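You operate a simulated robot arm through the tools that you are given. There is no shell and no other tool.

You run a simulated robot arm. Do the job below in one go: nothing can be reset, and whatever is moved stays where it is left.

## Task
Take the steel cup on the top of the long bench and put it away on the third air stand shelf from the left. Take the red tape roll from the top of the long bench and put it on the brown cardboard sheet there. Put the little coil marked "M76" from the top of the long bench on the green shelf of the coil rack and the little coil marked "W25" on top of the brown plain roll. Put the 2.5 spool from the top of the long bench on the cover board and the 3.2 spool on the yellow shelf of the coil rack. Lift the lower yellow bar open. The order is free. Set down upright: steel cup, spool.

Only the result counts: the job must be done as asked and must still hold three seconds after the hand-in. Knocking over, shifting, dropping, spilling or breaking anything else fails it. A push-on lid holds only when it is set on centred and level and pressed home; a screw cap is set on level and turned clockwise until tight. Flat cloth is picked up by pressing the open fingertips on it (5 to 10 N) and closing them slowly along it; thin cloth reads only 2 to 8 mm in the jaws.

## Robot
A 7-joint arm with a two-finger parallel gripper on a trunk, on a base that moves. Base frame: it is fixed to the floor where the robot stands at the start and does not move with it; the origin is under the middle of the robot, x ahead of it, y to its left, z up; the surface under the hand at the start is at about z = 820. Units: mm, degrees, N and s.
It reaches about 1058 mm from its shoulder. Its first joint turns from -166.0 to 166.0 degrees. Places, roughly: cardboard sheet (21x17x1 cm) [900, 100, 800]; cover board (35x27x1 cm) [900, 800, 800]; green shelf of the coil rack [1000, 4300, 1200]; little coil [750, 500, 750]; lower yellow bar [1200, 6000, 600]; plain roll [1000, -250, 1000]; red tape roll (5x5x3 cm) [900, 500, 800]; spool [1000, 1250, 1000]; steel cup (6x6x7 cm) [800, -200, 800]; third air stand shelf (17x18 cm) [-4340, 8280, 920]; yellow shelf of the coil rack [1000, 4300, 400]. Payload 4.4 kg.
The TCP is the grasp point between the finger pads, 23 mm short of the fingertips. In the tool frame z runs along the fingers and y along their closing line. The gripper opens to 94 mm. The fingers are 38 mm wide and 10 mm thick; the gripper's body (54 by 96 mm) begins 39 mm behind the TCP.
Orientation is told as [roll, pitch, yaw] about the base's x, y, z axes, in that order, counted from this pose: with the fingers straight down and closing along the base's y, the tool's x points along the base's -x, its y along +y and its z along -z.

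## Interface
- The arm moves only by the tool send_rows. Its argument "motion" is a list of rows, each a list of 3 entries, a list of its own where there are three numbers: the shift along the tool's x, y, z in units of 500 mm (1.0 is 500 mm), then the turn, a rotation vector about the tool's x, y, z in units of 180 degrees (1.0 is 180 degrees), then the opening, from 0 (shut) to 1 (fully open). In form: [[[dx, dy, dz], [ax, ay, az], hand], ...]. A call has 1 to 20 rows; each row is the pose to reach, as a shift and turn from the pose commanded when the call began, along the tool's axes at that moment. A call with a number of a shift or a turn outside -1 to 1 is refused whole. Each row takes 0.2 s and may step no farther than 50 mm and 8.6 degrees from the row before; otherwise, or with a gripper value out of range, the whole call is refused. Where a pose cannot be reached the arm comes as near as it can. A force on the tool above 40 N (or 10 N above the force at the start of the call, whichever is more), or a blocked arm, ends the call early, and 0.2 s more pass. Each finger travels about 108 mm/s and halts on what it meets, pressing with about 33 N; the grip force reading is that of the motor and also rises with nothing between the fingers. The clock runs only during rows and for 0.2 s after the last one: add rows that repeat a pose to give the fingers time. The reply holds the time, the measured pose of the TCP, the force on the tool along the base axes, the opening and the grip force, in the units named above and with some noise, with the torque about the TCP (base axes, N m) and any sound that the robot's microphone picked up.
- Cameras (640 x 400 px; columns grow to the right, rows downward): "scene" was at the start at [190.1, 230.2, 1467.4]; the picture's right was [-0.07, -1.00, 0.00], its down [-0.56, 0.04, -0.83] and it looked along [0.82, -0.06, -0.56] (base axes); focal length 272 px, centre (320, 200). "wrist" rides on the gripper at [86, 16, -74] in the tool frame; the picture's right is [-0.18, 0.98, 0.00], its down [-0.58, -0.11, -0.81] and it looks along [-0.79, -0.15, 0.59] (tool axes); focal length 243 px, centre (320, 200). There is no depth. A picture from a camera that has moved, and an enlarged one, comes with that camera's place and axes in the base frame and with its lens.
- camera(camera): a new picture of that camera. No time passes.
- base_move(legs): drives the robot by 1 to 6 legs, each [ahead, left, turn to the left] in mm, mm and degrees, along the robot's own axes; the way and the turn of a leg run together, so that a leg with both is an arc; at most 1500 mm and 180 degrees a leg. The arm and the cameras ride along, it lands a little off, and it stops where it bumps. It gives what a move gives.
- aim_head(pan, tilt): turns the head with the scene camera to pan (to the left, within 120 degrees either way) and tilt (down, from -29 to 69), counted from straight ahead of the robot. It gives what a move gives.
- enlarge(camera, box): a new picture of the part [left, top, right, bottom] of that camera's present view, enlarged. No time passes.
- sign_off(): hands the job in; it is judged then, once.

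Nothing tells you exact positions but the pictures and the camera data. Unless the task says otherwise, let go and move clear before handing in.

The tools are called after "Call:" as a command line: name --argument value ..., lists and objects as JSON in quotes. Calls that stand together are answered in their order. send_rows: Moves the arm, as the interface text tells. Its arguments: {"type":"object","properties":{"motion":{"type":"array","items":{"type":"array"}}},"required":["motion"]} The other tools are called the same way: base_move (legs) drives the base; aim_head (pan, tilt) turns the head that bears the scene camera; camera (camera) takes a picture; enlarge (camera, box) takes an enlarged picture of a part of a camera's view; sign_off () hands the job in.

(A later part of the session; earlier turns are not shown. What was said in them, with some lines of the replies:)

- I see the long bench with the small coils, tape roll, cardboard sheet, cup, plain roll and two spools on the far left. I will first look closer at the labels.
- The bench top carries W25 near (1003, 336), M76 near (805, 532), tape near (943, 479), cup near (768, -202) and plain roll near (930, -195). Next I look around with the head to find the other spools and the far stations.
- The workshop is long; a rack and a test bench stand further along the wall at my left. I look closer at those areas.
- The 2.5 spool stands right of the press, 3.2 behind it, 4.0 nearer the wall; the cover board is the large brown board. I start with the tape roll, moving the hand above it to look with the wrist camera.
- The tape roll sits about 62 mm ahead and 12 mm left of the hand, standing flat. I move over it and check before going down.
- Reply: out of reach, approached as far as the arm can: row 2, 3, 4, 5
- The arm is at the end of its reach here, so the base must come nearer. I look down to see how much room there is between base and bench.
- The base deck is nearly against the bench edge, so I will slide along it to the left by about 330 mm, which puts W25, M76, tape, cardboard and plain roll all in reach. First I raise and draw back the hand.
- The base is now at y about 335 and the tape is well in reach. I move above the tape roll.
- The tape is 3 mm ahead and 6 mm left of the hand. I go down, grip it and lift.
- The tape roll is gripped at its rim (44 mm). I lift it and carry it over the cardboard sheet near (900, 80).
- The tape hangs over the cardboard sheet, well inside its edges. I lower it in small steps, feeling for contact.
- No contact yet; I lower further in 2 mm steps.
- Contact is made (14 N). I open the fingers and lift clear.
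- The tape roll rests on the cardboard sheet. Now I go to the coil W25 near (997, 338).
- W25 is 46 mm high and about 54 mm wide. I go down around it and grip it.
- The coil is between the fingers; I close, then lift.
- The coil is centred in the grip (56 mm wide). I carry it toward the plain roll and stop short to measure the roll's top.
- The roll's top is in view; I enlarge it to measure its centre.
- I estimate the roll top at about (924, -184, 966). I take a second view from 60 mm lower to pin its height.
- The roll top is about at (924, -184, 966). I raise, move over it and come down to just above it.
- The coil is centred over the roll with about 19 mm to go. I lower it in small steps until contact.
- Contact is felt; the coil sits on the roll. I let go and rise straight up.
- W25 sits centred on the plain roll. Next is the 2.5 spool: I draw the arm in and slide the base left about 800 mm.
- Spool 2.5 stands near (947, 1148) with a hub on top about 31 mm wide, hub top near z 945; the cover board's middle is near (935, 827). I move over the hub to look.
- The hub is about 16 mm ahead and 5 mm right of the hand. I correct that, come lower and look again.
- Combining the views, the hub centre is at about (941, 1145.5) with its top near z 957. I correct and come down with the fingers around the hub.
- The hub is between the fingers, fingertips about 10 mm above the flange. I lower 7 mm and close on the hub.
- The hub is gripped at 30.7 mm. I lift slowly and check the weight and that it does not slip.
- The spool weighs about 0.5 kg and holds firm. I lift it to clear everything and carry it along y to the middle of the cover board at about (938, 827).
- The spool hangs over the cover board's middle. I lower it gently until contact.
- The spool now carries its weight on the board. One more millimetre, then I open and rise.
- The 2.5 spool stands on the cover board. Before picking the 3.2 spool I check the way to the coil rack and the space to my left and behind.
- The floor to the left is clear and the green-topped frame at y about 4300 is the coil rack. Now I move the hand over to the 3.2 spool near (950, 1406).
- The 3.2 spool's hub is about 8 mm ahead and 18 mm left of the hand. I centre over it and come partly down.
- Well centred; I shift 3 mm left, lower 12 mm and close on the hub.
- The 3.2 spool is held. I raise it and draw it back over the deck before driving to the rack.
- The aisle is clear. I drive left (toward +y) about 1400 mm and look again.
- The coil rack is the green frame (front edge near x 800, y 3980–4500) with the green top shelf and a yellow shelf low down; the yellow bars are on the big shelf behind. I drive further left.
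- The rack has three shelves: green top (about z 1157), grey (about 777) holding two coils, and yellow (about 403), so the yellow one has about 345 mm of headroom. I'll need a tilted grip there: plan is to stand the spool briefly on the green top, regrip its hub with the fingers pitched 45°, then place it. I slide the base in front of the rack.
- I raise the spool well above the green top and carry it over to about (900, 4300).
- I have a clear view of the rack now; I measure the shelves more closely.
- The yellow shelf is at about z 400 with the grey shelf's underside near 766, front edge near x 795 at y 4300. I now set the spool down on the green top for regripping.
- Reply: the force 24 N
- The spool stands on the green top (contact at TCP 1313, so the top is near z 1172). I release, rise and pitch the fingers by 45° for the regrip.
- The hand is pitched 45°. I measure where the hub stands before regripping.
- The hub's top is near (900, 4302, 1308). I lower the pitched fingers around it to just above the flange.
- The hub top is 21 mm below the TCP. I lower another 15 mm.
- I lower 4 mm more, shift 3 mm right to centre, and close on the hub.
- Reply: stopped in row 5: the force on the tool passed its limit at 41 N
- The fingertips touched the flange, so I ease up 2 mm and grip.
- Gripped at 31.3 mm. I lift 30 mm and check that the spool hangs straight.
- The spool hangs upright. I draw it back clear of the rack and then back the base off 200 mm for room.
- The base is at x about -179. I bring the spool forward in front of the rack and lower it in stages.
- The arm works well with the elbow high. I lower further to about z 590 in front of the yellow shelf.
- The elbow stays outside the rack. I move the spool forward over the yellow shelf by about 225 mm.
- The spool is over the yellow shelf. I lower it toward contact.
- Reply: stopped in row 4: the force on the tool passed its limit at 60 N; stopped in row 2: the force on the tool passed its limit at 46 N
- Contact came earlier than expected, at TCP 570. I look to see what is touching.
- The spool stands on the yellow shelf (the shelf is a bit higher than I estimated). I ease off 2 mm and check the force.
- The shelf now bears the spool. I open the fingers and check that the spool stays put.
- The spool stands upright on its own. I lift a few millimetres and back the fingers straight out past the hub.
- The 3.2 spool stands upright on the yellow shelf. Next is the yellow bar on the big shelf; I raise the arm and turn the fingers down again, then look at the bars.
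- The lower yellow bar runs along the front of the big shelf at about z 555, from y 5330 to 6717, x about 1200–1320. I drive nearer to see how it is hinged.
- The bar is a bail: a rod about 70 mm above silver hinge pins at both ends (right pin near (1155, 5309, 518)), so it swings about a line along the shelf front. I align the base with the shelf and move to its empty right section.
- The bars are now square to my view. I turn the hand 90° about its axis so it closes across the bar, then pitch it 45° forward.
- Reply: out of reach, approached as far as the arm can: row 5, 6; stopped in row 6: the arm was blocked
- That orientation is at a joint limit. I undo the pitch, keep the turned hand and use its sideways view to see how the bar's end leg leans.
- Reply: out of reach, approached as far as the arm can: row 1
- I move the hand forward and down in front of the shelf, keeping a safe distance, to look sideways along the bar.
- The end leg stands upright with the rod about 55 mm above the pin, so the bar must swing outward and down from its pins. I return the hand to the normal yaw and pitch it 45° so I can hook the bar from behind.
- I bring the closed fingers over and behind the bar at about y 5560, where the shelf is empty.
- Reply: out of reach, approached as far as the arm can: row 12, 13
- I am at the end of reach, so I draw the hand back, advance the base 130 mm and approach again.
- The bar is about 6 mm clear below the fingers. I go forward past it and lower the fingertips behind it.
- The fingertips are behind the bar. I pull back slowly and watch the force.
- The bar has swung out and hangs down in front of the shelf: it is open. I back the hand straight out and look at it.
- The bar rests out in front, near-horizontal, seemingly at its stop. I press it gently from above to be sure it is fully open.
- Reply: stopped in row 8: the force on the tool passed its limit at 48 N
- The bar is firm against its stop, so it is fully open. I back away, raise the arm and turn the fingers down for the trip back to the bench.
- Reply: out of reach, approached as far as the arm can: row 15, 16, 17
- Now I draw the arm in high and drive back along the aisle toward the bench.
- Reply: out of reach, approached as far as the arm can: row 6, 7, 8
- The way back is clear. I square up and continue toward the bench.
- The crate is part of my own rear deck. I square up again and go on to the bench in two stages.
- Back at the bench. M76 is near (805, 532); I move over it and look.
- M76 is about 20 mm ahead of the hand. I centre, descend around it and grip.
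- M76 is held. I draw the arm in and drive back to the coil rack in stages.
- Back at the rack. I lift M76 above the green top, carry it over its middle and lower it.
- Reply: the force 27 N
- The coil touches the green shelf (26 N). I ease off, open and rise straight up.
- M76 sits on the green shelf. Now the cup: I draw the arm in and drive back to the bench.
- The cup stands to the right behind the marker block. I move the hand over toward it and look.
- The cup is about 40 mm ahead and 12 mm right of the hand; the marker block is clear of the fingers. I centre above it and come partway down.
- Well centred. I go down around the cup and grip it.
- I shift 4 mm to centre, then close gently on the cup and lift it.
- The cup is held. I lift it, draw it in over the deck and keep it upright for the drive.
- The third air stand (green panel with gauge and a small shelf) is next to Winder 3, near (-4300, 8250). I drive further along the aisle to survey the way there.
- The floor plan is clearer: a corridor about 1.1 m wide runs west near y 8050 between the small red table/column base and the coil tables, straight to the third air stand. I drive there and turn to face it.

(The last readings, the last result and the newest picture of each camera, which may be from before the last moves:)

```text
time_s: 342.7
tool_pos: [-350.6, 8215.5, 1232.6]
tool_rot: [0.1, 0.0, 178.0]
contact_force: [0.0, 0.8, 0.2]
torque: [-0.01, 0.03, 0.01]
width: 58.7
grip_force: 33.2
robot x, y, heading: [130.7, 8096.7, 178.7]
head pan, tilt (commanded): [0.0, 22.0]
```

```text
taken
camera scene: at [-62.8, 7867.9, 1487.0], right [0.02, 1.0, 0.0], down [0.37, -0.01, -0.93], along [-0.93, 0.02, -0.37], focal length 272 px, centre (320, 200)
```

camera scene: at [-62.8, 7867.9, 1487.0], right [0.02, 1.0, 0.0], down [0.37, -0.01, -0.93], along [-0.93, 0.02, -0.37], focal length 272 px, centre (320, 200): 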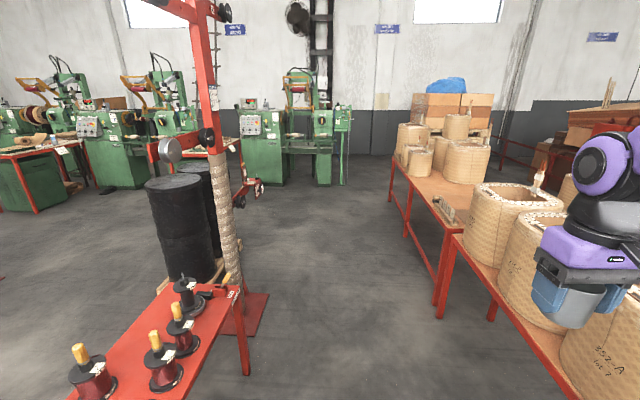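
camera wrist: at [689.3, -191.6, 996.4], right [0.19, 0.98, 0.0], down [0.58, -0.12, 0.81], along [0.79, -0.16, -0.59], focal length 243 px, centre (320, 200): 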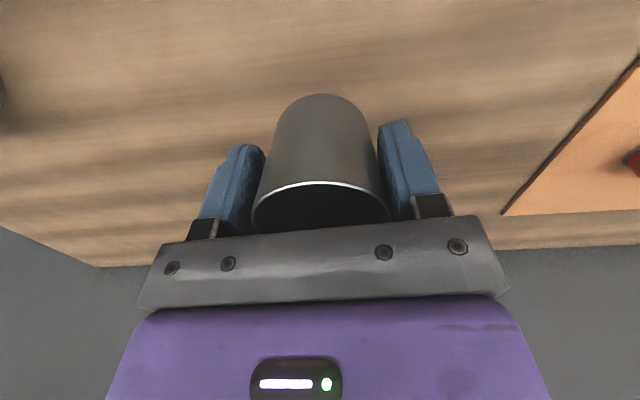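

I face the air stands down the corridor; both sides are clear by about 200 mm. I drive ahead in stages.

Call:
base_move --legs '[[1400, 0, 0.5]]'

Call:
camera --camera "scene"

```text
time_s: 349.7
tool_pos: [-1753.3, 8195.0, 1232.7]
tool_rot: [0.1, 0.0, -179.4]
contact_force: [-0.3, -0.4, 0.1]
torque: [-0.01, 0.02, -0.04]
width: 58.9
grip_force: 33.2
robot x, y, heading: [-1265.9, 8099.0, -179.0]
head pan, tilt (commanded): [0.0, 22.0]
```

```text
taken
camera scene: at [-1450.9, 7861.7, 1487.0], right [-0.02, 1.0, 0.0], down [0.37, 0.01, -0.93], along [-0.93, -0.02, -0.37], focal length 272 px, centre (320, 200)
```

scene: 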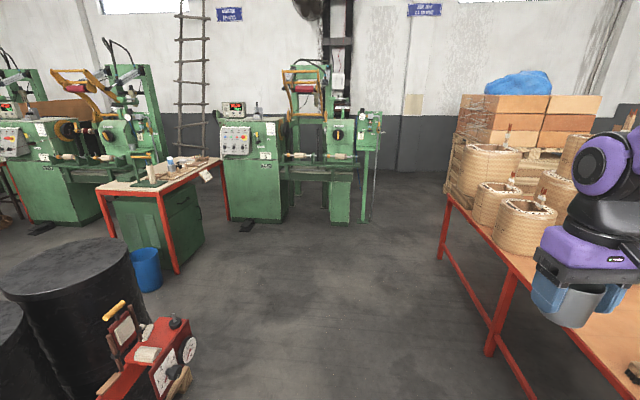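

Call:
enlarge --camera "scene" --box '[280, 80, 440, 230]'

Call:
enlarge --camera "scene" --box '[340, 100, 404, 160]'

```text
2.67 times, centred on (360, 155) of scene
camera zoom: at [-1450.9, 7861.7, 1487.0], right [-0.02, 1.0, 0.0], down [0.37, 0.01, -0.93], along [-0.93, -0.02, -0.37], focal length 725 px, centre (213, 320)
```

zoom: 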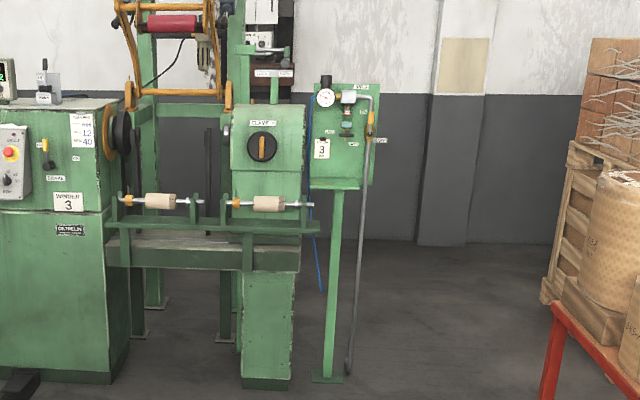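

```text
6.67 times, centred on (372, 130) of scene
camera zoom: at [-1450.9, 7861.7, 1487.0], right [-0.02, 1.0, 0.0], down [0.37, 0.01, -0.93], along [-0.93, -0.02, -0.37], focal length 1813 px, centre (-27, 667)
```

zoom: 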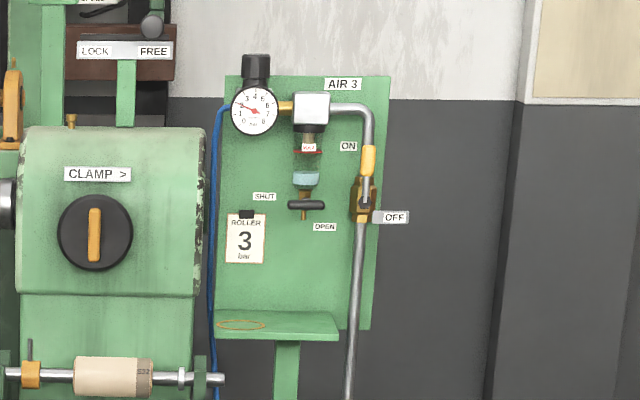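

AIR 3 is the stand with the small green shelf at about x -4200 to -4400, y 8180 to 8370, z about 920, with a filter and gauge above it at the back. I drive up to it.

Call:
base_move --legs '[[1300, 0, -1]]'

Call:
camera --camera "scene"

```text
time_s: 356.1
tool_pos: [-3022.5, 8221.1, 1232.0]
tool_rot: [0.2, 0.2, 177.9]
contact_force: [0.4, -0.3, -0.2]
torque: [0.0, 0.04, 0.01]
width: 58.7
grip_force: 32.3
robot x, y, heading: [-2537.7, 8103.1, 178.9]
head pan, tilt (commanded): [0.0, 22.0]
```

```text
taken
camera scene: at [-2736.6, 7873.8, 1487.0], right [0.03, 1.0, 0.0], down [0.37, -0.01, -0.93], along [-0.93, 0.02, -0.37], focal length 272 px, centre (320, 200)
```

scene: 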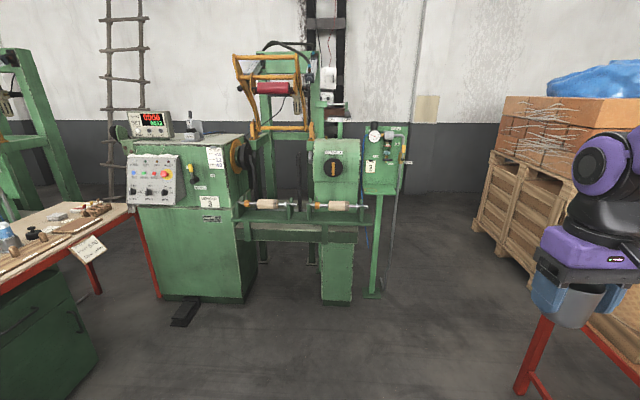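

Call:
enlarge --camera "scene" --box '[330, 100, 442, 220]'

Call:
enlarge --camera "scene" --box '[350, 150, 414, 210]'

```text
3.33 times, centred on (386, 160) of scene
camera zoom: at [-2736.6, 7873.8, 1487.0], right [0.03, 1.0, 0.0], down [0.37, -0.01, -0.93], along [-0.93, 0.02, -0.37], focal length 907 px, centre (100, 333)
```

zoom: 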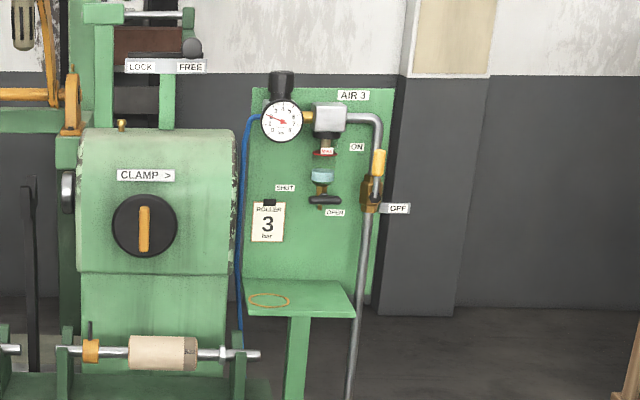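

```text
6.67 times, centred on (382, 180) of scene
camera zoom: at [-2736.6, 7873.8, 1487.0], right [0.03, 1.0, 0.0], down [0.37, -0.01, -0.93], along [-0.93, 0.02, -0.37], focal length 1813 px, centre (-93, 333)
```

zoom: 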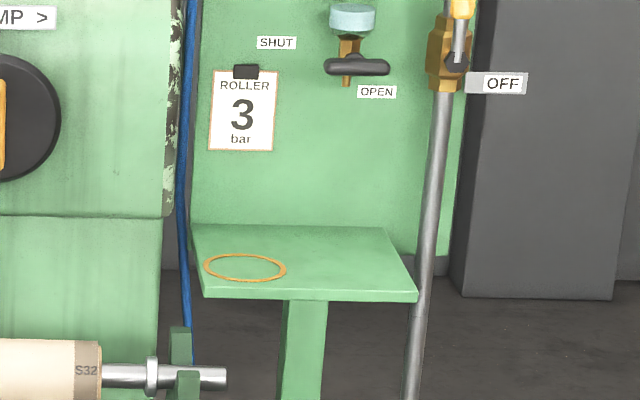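

I drive the last stretch, keeping room in front of the stand.

Call:
base_move --legs '[[860, 60, 1]]'

Call:
aim_head --pan -15 --tilt 32

Call:
camera --camera "scene"

Call:
camera --camera "wrist"

```text
time_s: 360.6
tool_pos: [-3865.5, 8168.7, 1233.1]
tool_rot: [0.1, 0.0, 178.8]
contact_force: [0.6, -0.5, -0.7]
torque: [0.02, 0.02, 0.0]
width: 58.6
grip_force: 32.6
robot x, y, heading: [-3379.3, 8055.4, 179.4]
head pan, tilt (commanded): [0.0, 22.0]
```

```text
time_s: 361.3
tool_pos: [-3865.5, 8168.4, 1232.3]
tool_rot: [0.0, -0.1, 178.9]
contact_force: [-0.2, 0.1, 0.2]
torque: [0.0, -0.03, 0.0]
width: 58.5
grip_force: 33.2
robot x, y, heading: [-3380.6, 8051.7, 179.2]
head pan, tilt (commanded): [-15.0, 32.0]
```

```text
taken
camera scene: at [-3567.8, 7847.3, 1471.1], right [0.27, 0.96, 0.0], down [0.51, -0.14, -0.85], along [-0.82, 0.23, -0.53], focal length 272 px, centre (320, 200)
```

scene: 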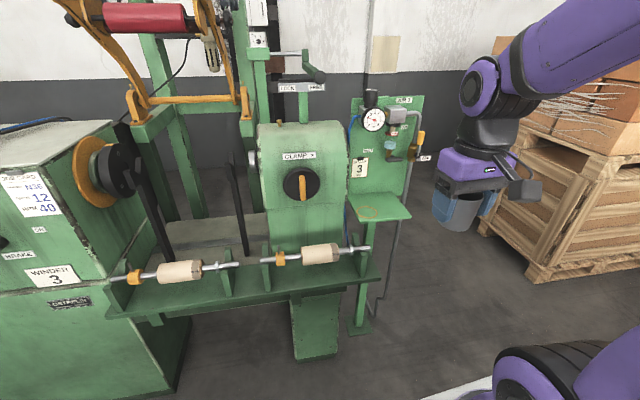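

```text
taken
camera wrist: at [-3780.1, 8149.6, 1307.5], right [-0.2, -0.98, 0.0], down [-0.58, 0.12, 0.81], along [-0.79, 0.16, -0.59], focal length 243 px, centre (320, 200)
```

wrist: 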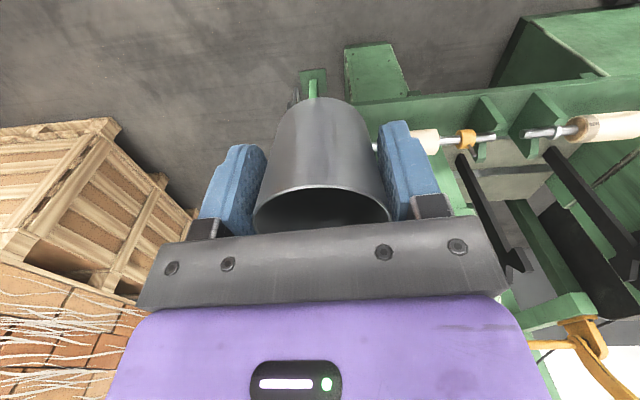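

Call:
enlarge --camera "scene" --box '[330, 80, 458, 240]'

Call:
enlarge --camera "scene" --box '[330, 170, 426, 230]'

```text
2.50 times, centred on (394, 160) of scene
camera zoom: at [-3567.8, 7847.3, 1471.1], right [0.27, 0.96, 0.0], down [0.51, -0.14, -0.85], along [-0.82, 0.23, -0.53], focal length 680 px, centre (135, 300)
```

zoom: 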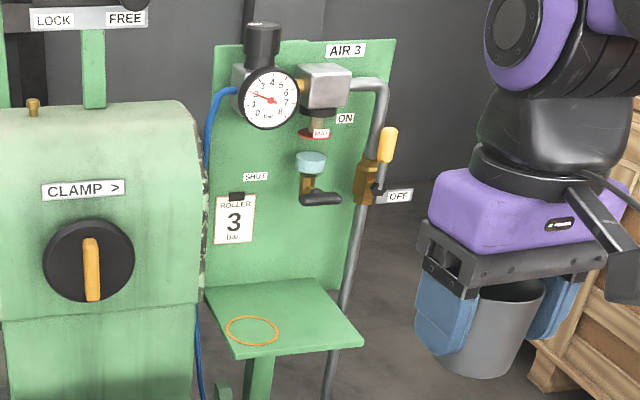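

```text
6.67 times, centred on (378, 200) of scene
camera zoom: at [-3567.8, 7847.3, 1471.1], right [0.27, 0.96, 0.0], down [0.51, -0.14, -0.85], along [-0.82, 0.23, -0.53], focal length 1813 px, centre (-67, 200)
```

zoom: 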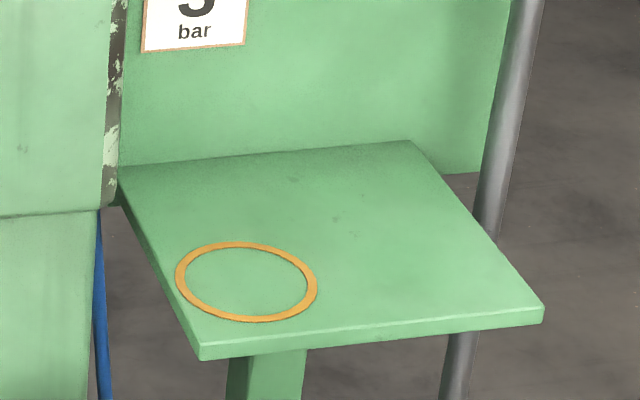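

The filter handle and gauge overhang the shelf's back half, so a straight-down hand would strike them. I'll bring the cup in tilted about 20° toward me over the front part of the shelf. First I move to just in front of the shelf.

Call:
send_rows --motion '[[[-0.082, -0.0173, 0], [0, 0, 0], 0.45], [[-0.164, -0.0345, 0], [0, 0, 0], 0.45], [[-0.2455, -0.0518, 0], [0, 0, 0], 0.45], [[-0.327, -0.069, 0], [0, 0, 0], 0.45], [[-0.409, -0.0863, 0], [0, 0, 0], 0.45], [[-0.491, -0.1036, 0], [0, 0, 0], 0.45], [[-0.491, -0.1036, 0.085], [0, 0, 0], 0.45], [[-0.491, -0.1036, 0.17], [0, 0, 0], 0.45], [[-0.491, -0.1036, 0.255], [0, 0, 0], 0.45], [[-0.491, -0.1036, 0.34], [0, 0, 0], 0.45], [[-0.491, -0.1036, 0.41], [0, 0, 0], 0.45], [[-0.491, -0.1036, 0.41], [0, 0, 0], 0.45]]'

Call:
camera --camera "wrist"

Call:
enlarge --camera "scene" --box '[310, 80, 470, 240]'

```text
time_s: 363.9
tool_pos: [-4110.5, 8222.4, 1028.5]
tool_rot: [0.2, 0.0, 179.0]
contact_force: [0.6, 0.8, -0.2]
torque: [0.02, -0.02, -0.01]
width: 58.4
grip_force: 32.8
robot x, y, heading: [-3376.5, 8054.8, 179.3]
head pan, tilt (commanded): [-15.0, 32.0]
```

```text
taken
camera wrist: at [-4024.8, 8204.8, 1103.3], right [-0.2, -0.98, 0.0], down [-0.58, 0.12, 0.81], along [-0.79, 0.16, -0.59], focal length 243 px, centre (320, 200)
```

wrist: 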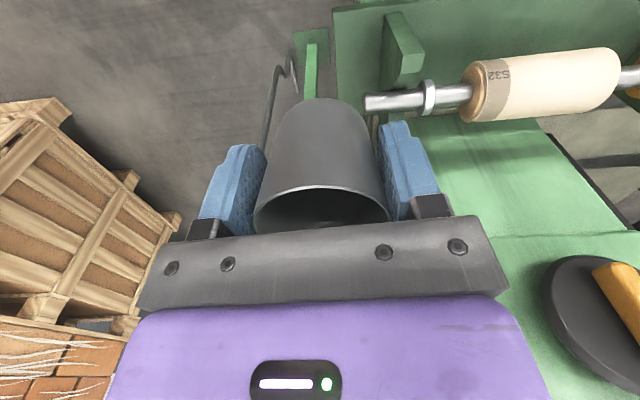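

```text
2.50 times, centred on (390, 160) of scene
camera zoom: at [-3567.7, 7847.3, 1471.0], right [0.27, 0.96, 0.0], down [0.51, -0.14, -0.85], along [-0.82, 0.23, -0.53], focal length 680 px, centre (145, 300)
```

zoom: 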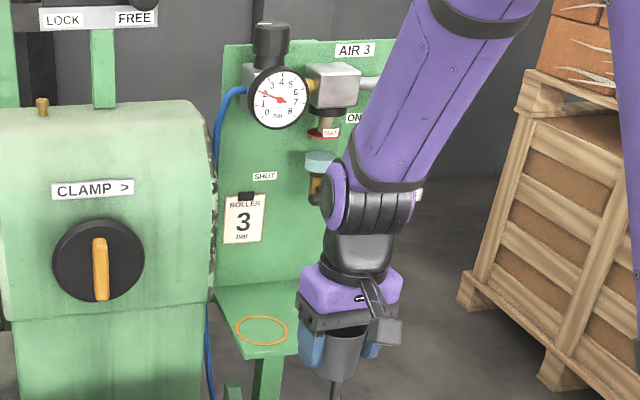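

The hand is in front of the shelf. I tilt it 20° and look again.

Call:
send_rows --motion '[[[0, 0, 0], [0, -0.037, 0], 0.45], [[0, 0, 0], [0, -0.074, 0], 0.45], [[0, 0, 0], [0, -0.111, 0], 0.45], [[0, 0, 0], [0, -0.111, 0], 0.45]]'

Call:
camera --camera "wrist"

Call:
enlarge --camera "scene" --box '[310, 80, 470, 240]'

```text
time_s: 364.9
tool_pos: [-4110.3, 8223.1, 1026.5]
tool_rot: [0.1, -20.0, 178.8]
contact_force: [1.0, -0.2, -1.0]
torque: [0.01, 0.0, 0.03]
width: 58.7
grip_force: 32.8
robot x, y, heading: [-3381.4, 8054.7, 179.5]
head pan, tilt (commanded): [-15.0, 32.0]
```

```text
taken
camera wrist: at [-4004.1, 8205.3, 1068.8], right [-0.19, -0.98, 0.06], down [-0.27, 0.12, 0.96], along [-0.94, 0.17, -0.28], focal length 243 px, centre (320, 200)
```

wrist: 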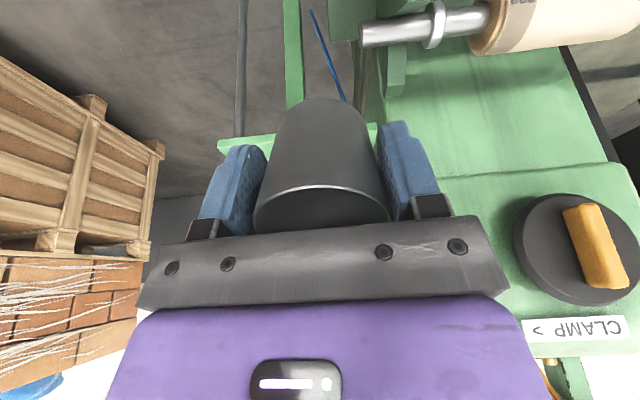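

```text
2.50 times, centred on (390, 160) of scene
camera zoom: at [-3567.9, 7847.3, 1471.0], right [0.27, 0.96, 0.0], down [0.51, -0.14, -0.85], along [-0.82, 0.23, -0.53], focal length 680 px, centre (145, 300)
```

zoom: 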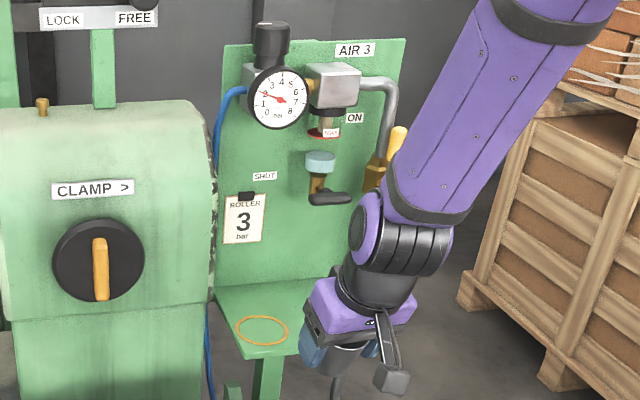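

The shelf's front edge is at about x -4254 and its top near z 915. I move the tilted cup in over the front-left part, clear of the filter handle.

Call:
send_rows --motion '[[[-0.044, 0, 0.054], [0, 0, 0], 0.45], [[-0.088, 0, 0.108], [0, 0, 0], 0.45], [[-0.13, 0, 0.125], [0, 0, 0], 0.45], [[-0.172, 0, 0.141], [0, 0, 0], 0.45], [[-0.214, 0, 0.157], [0, 0, 0], 0.45], [[-0.256, 0, 0.173], [0, 0, 0], 0.45], [[-0.256, 0, 0.173], [0, 0, 0], 0.45]]'

Call:
camera --camera "wrist"

Call:
enlarge --camera "scene" --box '[310, 80, 470, 240]'

```text
time_s: 366.5
tool_pos: [-4259.0, 8225.3, 991.4]
tool_rot: [0.1, -19.9, 178.8]
contact_force: [0.9, -0.2, -1.3]
torque: [0.03, -0.01, -0.01]
width: 58.6
grip_force: 33.4
robot x, y, heading: [-3383.6, 8059.9, 179.3]
head pan, tilt (commanded): [-15.0, 32.0]
```

```text
taken
camera wrist: at [-4153.0, 8206.8, 1031.7], right [-0.19, -0.98, 0.06], down [-0.27, 0.12, 0.96], along [-0.94, 0.17, -0.29], focal length 243 px, centre (320, 200)
```

wrist: 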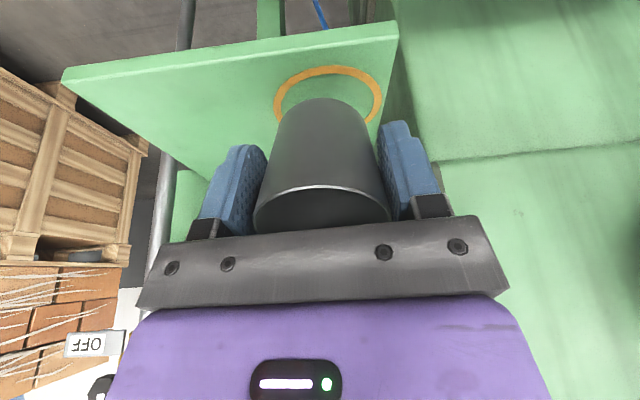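

```text
2.50 times, centred on (390, 160) of scene
camera zoom: at [-3567.8, 7847.3, 1471.0], right [0.27, 0.96, 0.0], down [0.51, -0.14, -0.85], along [-0.82, 0.23, -0.53], focal length 680 px, centre (145, 300)
```

zoom: 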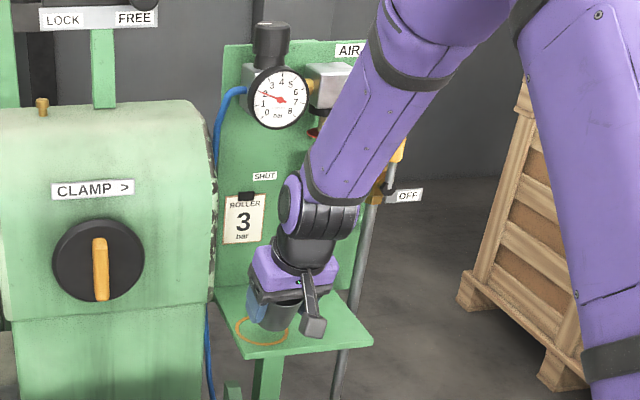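

The cup is right over the orange ring on the shelf. I go 20 mm deeper and then lower in small steps until the cup's near edge touches.

Call:
send_rows --motion '[[[-0.019, 0, 0.007], [0, 0, 0], 0.45], [[-0.038, 0, 0.0137], [0, 0, 0], 0.45], [[-0.0345, 0, 0.0231], [0, 0, 0], 0.45], [[-0.031, 0, 0.0325], [0, 0, 0], 0.45], [[-0.031, 0, 0.0325], [0, 0, 0], 0.45]]'

Call:
camera --camera "wrist"

Call:
enlarge --camera "scene" --box '[340, 120, 436, 220]'

```text
time_s: 367.7
tool_pos: [-4280.6, 8226.9, 979.8]
tool_rot: [0.1, -19.8, 178.9]
contact_force: [0.7, -0.4, -0.1]
torque: [0.0, -0.01, 0.01]
width: 58.6
grip_force: 32.6
robot x, y, heading: [-3385.3, 8052.7, 179.3]
head pan, tilt (commanded): [-15.0, 32.0]
```

```text
taken
camera wrist: at [-4175.0, 8208.3, 1021.1], right [-0.19, -0.98, 0.06], down [-0.27, 0.12, 0.96], along [-0.94, 0.17, -0.29], focal length 243 px, centre (320, 200)
```

wrist: 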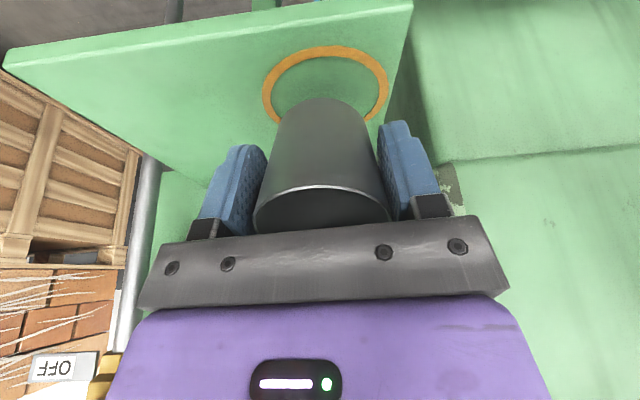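

```text
4.00 times, centred on (388, 170) of scene
camera zoom: at [-3567.9, 7847.3, 1471.0], right [0.27, 0.96, 0.0], down [0.51, -0.14, -0.85], along [-0.82, 0.23, -0.53], focal length 1088 px, centre (48, 320)
```

zoom: 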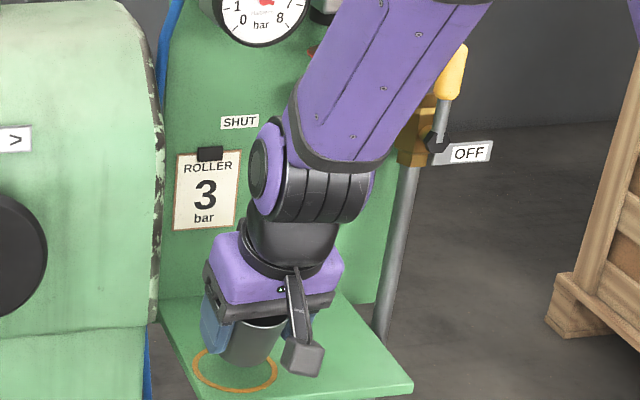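

Call:
send_rows --motion '[[[0.0041, 0, 0.0113], [0, 0, 0], 0.45], [[0.0082, 0, 0.0226], [0, 0, 0], 0.45], [[0.0082, 0, 0.0226], [0, 0, 0], 0.45]]'

Call:
send_rows --motion '[[[0.001, 0, 0.0028], [0, 0, 0], 0.45], [[0.002, 0, 0.0056], [0, 0, 0], 0.45], [[0.002, 0, 0.0056], [0, 0, 0], 0.45]]'

```text
time_s: 368.5
tool_pos: [-4280.3, 8227.2, 967.9]
tool_rot: [0.0, -20.0, 179.0]
contact_force: [-0.1, -0.1, -1.0]
torque: [-0.01, -0.02, -0.03]
width: 58.6
grip_force: 32.8
robot x, y, heading: [-3380.2, 8055.1, 179.3]
head pan, tilt (commanded): [-15.0, 32.0]
```

```text
time_s: 369.3
tool_pos: [-4279.5, 8226.8, 965.1]
tool_rot: [0.0, -19.8, 178.8]
contact_force: [0.3, -0.3, 0.1]
torque: [-0.03, 0.03, 0.01]
width: 58.6
grip_force: 32.9
robot x, y, heading: [-3381.5, 8056.6, 179.4]
head pan, tilt (commanded): [-15.0, 32.0]
```

Call:
send_rows --motion '[[[0.001, 0, 0.0028], [0, 0, 0], 0.45], [[0.002, 0, 0.0056], [0, 0, 0], 0.45], [[0.002, 0, 0.0056], [0, 0, 0], 0.45]]'

Call:
send_rows --motion '[[[0.001, 0, 0.0028], [0, 0, 0], 0.45], [[0.002, 0, 0.0056], [0, 0, 0], 0.45], [[0.002, 0, 0.0056], [0, 0, 0], 0.45]]'

Call:
camera --camera "wrist"

```text
time_s: 370.1
tool_pos: [-4279.8, 8225.6, 963.8]
tool_rot: [0.1, -20.2, 178.9]
contact_force: [0.6, -0.8, 22.1]
torque: [0.0, -0.09, -0.01]
width: 58.7
grip_force: 32.8
robot x, y, heading: [-3381.1, 8056.4, 179.5]
head pan, tilt (commanded): [-15.0, 32.0]
```

```text
time_s: 370.9
tool_pos: [-4279.0, 8226.0, 960.2]
tool_rot: [0.1, -20.0, 178.9]
contact_force: [-2.6, -2.3, 21.6]
torque: [-0.02, -0.02, -0.03]
width: 58.4
grip_force: 33.5
robot x, y, heading: [-3378.6, 8057.4, 179.4]
head pan, tilt (commanded): [-15.0, 32.0]
```

```text
taken
camera wrist: at [-4173.4, 8208.1, 1000.6], right [-0.19, -0.98, 0.06], down [-0.27, 0.12, 0.96], along [-0.94, 0.17, -0.28], focal length 243 px, centre (320, 200)
```

wrist: 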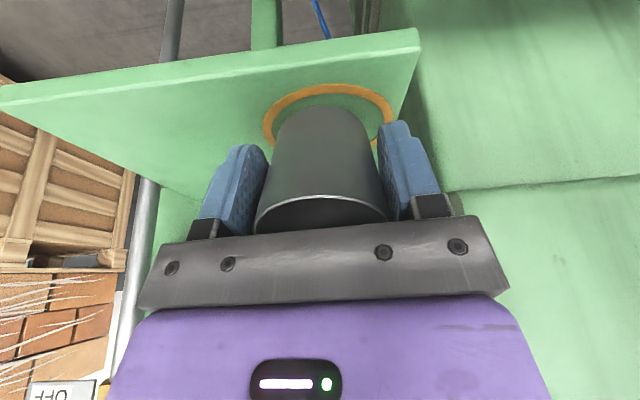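

Contact was felt at TCP 964, and on lowering further the cup is pivoting upright in the grip. I slide 10 mm deeper while lowering 2 mm, which rights it more and keeps it well inside the edge.

Call:
send_rows --motion '[[[-0.0045, 0, 0.0025], [0, 0, 0], 0.45], [[-0.009, 0, 0.005], [0, 0, 0], 0.45], [[-0.0135, 0, 0.008], [0, 0, 0], 0.45], [[-0.0174, 0, 0.0106], [0, 0, 0], 0.45], [[-0.0174, 0, 0.0106], [0, 0, 0], 0.45]]'

Call:
camera --camera "wrist"

Call:
enlarge --camera "scene" --box '[340, 120, 436, 220]'

```text
time_s: 372.1
tool_pos: [-4290.0, 8228.2, 956.9]
tool_rot: [0.0, -20.1, 178.8]
contact_force: [3.7, 0.0, 16.4]
torque: [0.0, -0.26, -0.01]
width: 58.3
grip_force: 32.7
robot x, y, heading: [-3379.0, 8052.4, 179.2]
head pan, tilt (commanded): [-15.0, 32.0]
```

```text
taken
camera wrist: at [-4183.9, 8209.0, 998.1], right [-0.19, -0.98, 0.06], down [-0.27, 0.12, 0.96], along [-0.94, 0.17, -0.28], focal length 243 px, centre (320, 200)
```

wrist: 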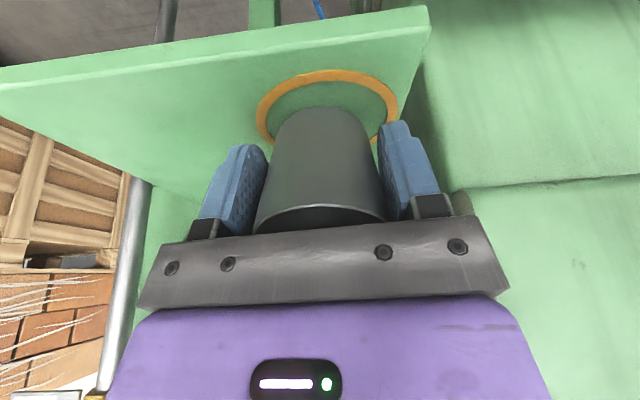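

```text
4.00 times, centred on (388, 170) of scene
camera zoom: at [-3567.0, 7847.2, 1471.1], right [0.27, 0.96, 0.0], down [0.51, -0.14, -0.85], along [-0.82, 0.23, -0.53], focal length 1088 px, centre (48, 320)
```

zoom: 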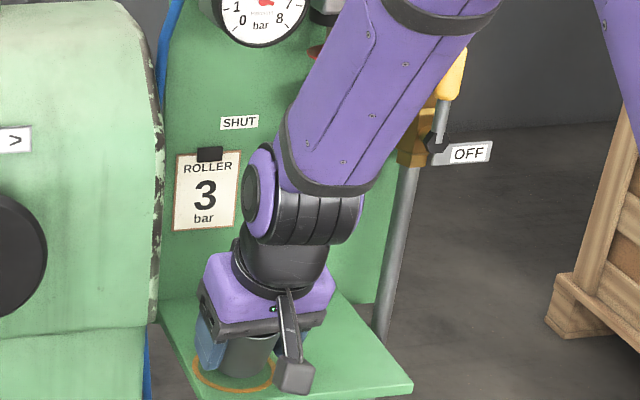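

The cup now stands within the ring and looks flat on the shelf. I open slowly.

Call:
send_rows --motion '[[[0, 0, 0], [0, 0, 0], 0.6], [[0, 0, 0], [0, 0, 0], 0.63], [[0, 0, 0], [0, 0, 0], 0.66], [[0, 0, 0], [0, 0, 0], 0.7], [[0, 0, 0], [0, 0, 0], 0.75], [[0, 0, 0], [0, 0, 0], 0.78], [[0, 0, 0], [0, 0, 0], 0.78]]'

Call:
camera --camera "wrist"

Call:
enlarge --camera "scene" --box '[340, 120, 436, 220]'

```text
time_s: 373.7
tool_pos: [-4290.1, 8227.5, 956.4]
tool_rot: [0.2, -20.1, 178.8]
contact_force: [-0.4, -0.4, -0.2]
torque: [0.03, 0.02, -0.01]
width: 73.4
grip_force: 0.1
robot x, y, heading: [-3381.7, 8057.1, 179.5]
head pan, tilt (commanded): [-15.0, 32.0]
```

```text
taken
camera wrist: at [-4184.2, 8209.0, 997.4], right [-0.19, -0.98, 0.06], down [-0.27, 0.12, 0.96], along [-0.94, 0.17, -0.29], focal length 243 px, centre (320, 200)
```

wrist: 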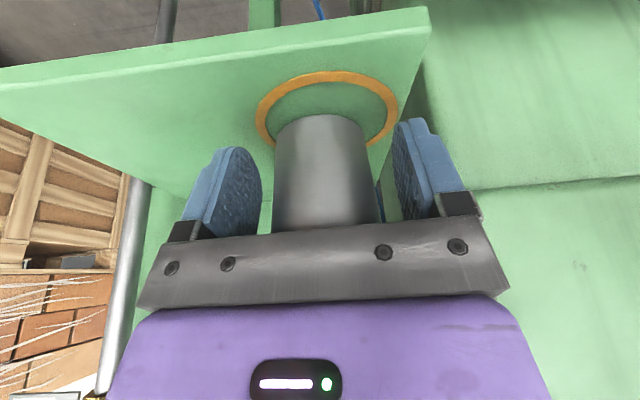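

```text
4.00 times, centred on (388, 170) of scene
camera zoom: at [-3567.8, 7847.3, 1471.0], right [0.27, 0.96, 0.0], down [0.51, -0.14, -0.85], along [-0.82, 0.23, -0.53], focal length 1088 px, centre (48, 320)
```

zoom: 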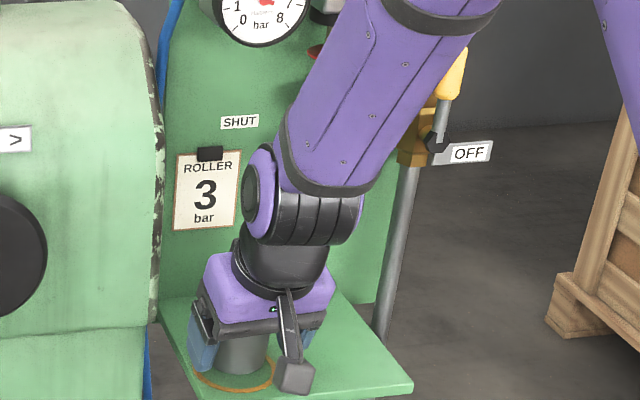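

The cup stands free and upright. I open a little more and withdraw straight back, keeping the fingers on either side.

Call:
send_rows --motion '[[[0, 0, 0], [0, 0, 0], 0.84], [[0.01, 0, -0.0036], [0, 0, 0], 0.84], [[0.03, 0, -0.0109], [0, 0, 0], 0.84], [[0.06, 0, -0.0218], [0, 0, 0], 0.84], [[0.1, 0, -0.0364], [0, 0, 0], 0.84], [[0.15, 0, -0.0546], [0, 0, 0], 0.84], [[0.21, 0, -0.0764], [0, 0, 0], 0.84], [[0.28, 0, -0.102], [0, 0, 0], 0.84], [[0.35, 0, -0.127], [0, 0, 0], 0.84]]'

Call:
camera --camera "wrist"

Call:
enlarge --camera "scene" --box '[340, 120, 436, 220]'

```text
time_s: 375.7
tool_pos: [-4107.1, 8224.5, 957.0]
tool_rot: [0.1, -19.9, 178.8]
contact_force: [-0.4, 0.4, -0.8]
torque: [-0.02, 0.0, 0.01]
width: 79.4
grip_force: 0.0
robot x, y, heading: [-3382.5, 8056.4, 179.3]
head pan, tilt (commanded): [-15.0, 32.0]
```

```text
taken
camera wrist: at [-4000.3, 8205.2, 998.7], right [-0.19, -0.98, 0.06], down [-0.27, 0.12, 0.96], along [-0.94, 0.17, -0.29], focal length 243 px, centre (320, 200)
```

wrist: 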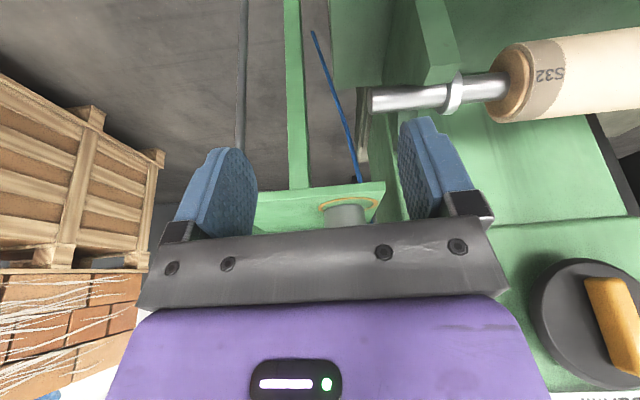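

```text
4.00 times, centred on (388, 170) of scene
camera zoom: at [-3568.2, 7847.3, 1471.0], right [0.27, 0.96, 0.0], down [0.51, -0.14, -0.85], along [-0.82, 0.23, -0.53], focal length 1088 px, centre (48, 320)
```

zoom: 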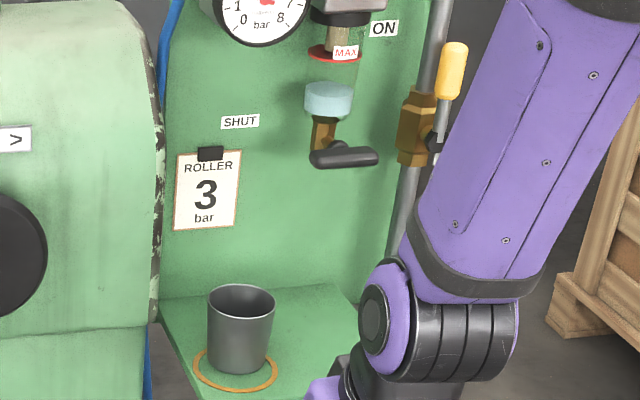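

The cup stands upright within the ring on the AIR 3 shelf. I raise and withdraw the arm clear of everything.

Call:
send_rows --motion '[[[0.06, 0, -0.05], [0, 0, 0], 0.84], [[0.12, 0, -0.1], [0, 0, 0], 0.84], [[0.17, 0, -0.16], [0, 0, 0], 0.84], [[0.19, 0, -0.24], [0, 0, 0], 0.84], [[0.19, 0, -0.32], [0, 0, 0], 0.84], [[0.19, 0, -0.4], [0, 0, 0], 0.84], [[0.19, 0, -0.48], [0, 0, 0], 0.84], [[0.19, 0, -0.55], [0, 0, 0], 0.84]]'

Call:
camera --camera "scene"

Call:
enlarge --camera "scene" --box '[330, 140, 426, 230]'

```text
time_s: 377.5
tool_pos: [-3923.9, 8221.4, 1183.3]
tool_rot: [0.3, -19.9, 178.7]
contact_force: [-0.5, 0.5, 0.2]
torque: [-0.05, 0.01, 0.01]
width: 79.0
grip_force: 0.1
out of reach, approached as far as the arm can: row 4, 5, 6, 7, 8
robot x, y, heading: [-3382.9, 8054.0, 179.4]
head pan, tilt (commanded): [-15.0, 32.0]
```

```text
taken
camera scene: at [-3568.2, 7847.7, 1471.1], right [0.27, 0.96, 0.0], down [0.51, -0.14, -0.85], along [-0.82, 0.23, -0.53], focal length 272 px, centre (320, 200)
```

scene: 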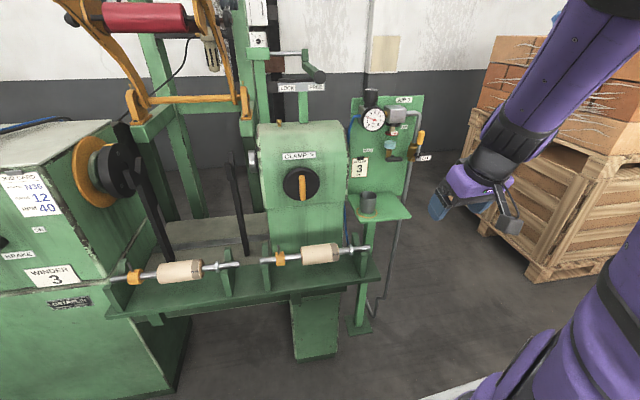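

```text
4.44 times, centred on (378, 185) of scene
camera zoom: at [-3568.2, 7847.7, 1471.1], right [0.27, 0.96, 0.0], down [0.51, -0.14, -0.85], along [-0.82, 0.23, -0.53], focal length 1209 px, centre (62, 267)
```

zoom: 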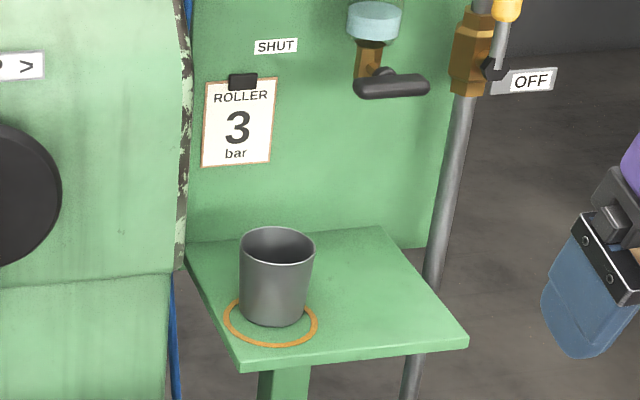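

The cup stands upright on the AIR 3 shelf and the hand is clear. The tape, both coils and both spools were in place, and the bar open, when I last saw each of them, so I hand in.

Call:
sign_off

```text
The job is handed in.
```

Every part of the job is done and handed in. I saw each item in place after setting it down, but I have no reading from the judging itself.

| Item | Where it is now |
|---|---|
| Steel cup | Upright on the third air stand shelf (AIR 3), inside the orange ring |
| Red tape roll | On the brown cardboard sheet |
| Coil M76 | On the green shelf of the coil rack |
| Coil W25 | Centred on top of the brown plain roll (marked 150) |
| 2.5 spool | Upright on the cover board |
| 3.2 spool | Upright on the yellow shelf of the coil rack |
| Lower yellow bar | Open: it swung outward and down, and sits firm against its stop |

- **Cup:** the gauge and filter handle hang over the AIR 3 shelf. I brought the cup in tilted about 20° and let it turn upright as it met the shelf.
- **3.2 spool:** I stood it briefly on the green shelf so I could grip it again at an angle for the low yellow shelf.
- **Yellow bar:** it stood upright on hinge pins along the shelf front, so "open" meant swinging it forward and down, not raising it.

I saw no sign of anything else being knocked or moved, and none of the base drives reported a bump. The hand is empty and clear of everything.
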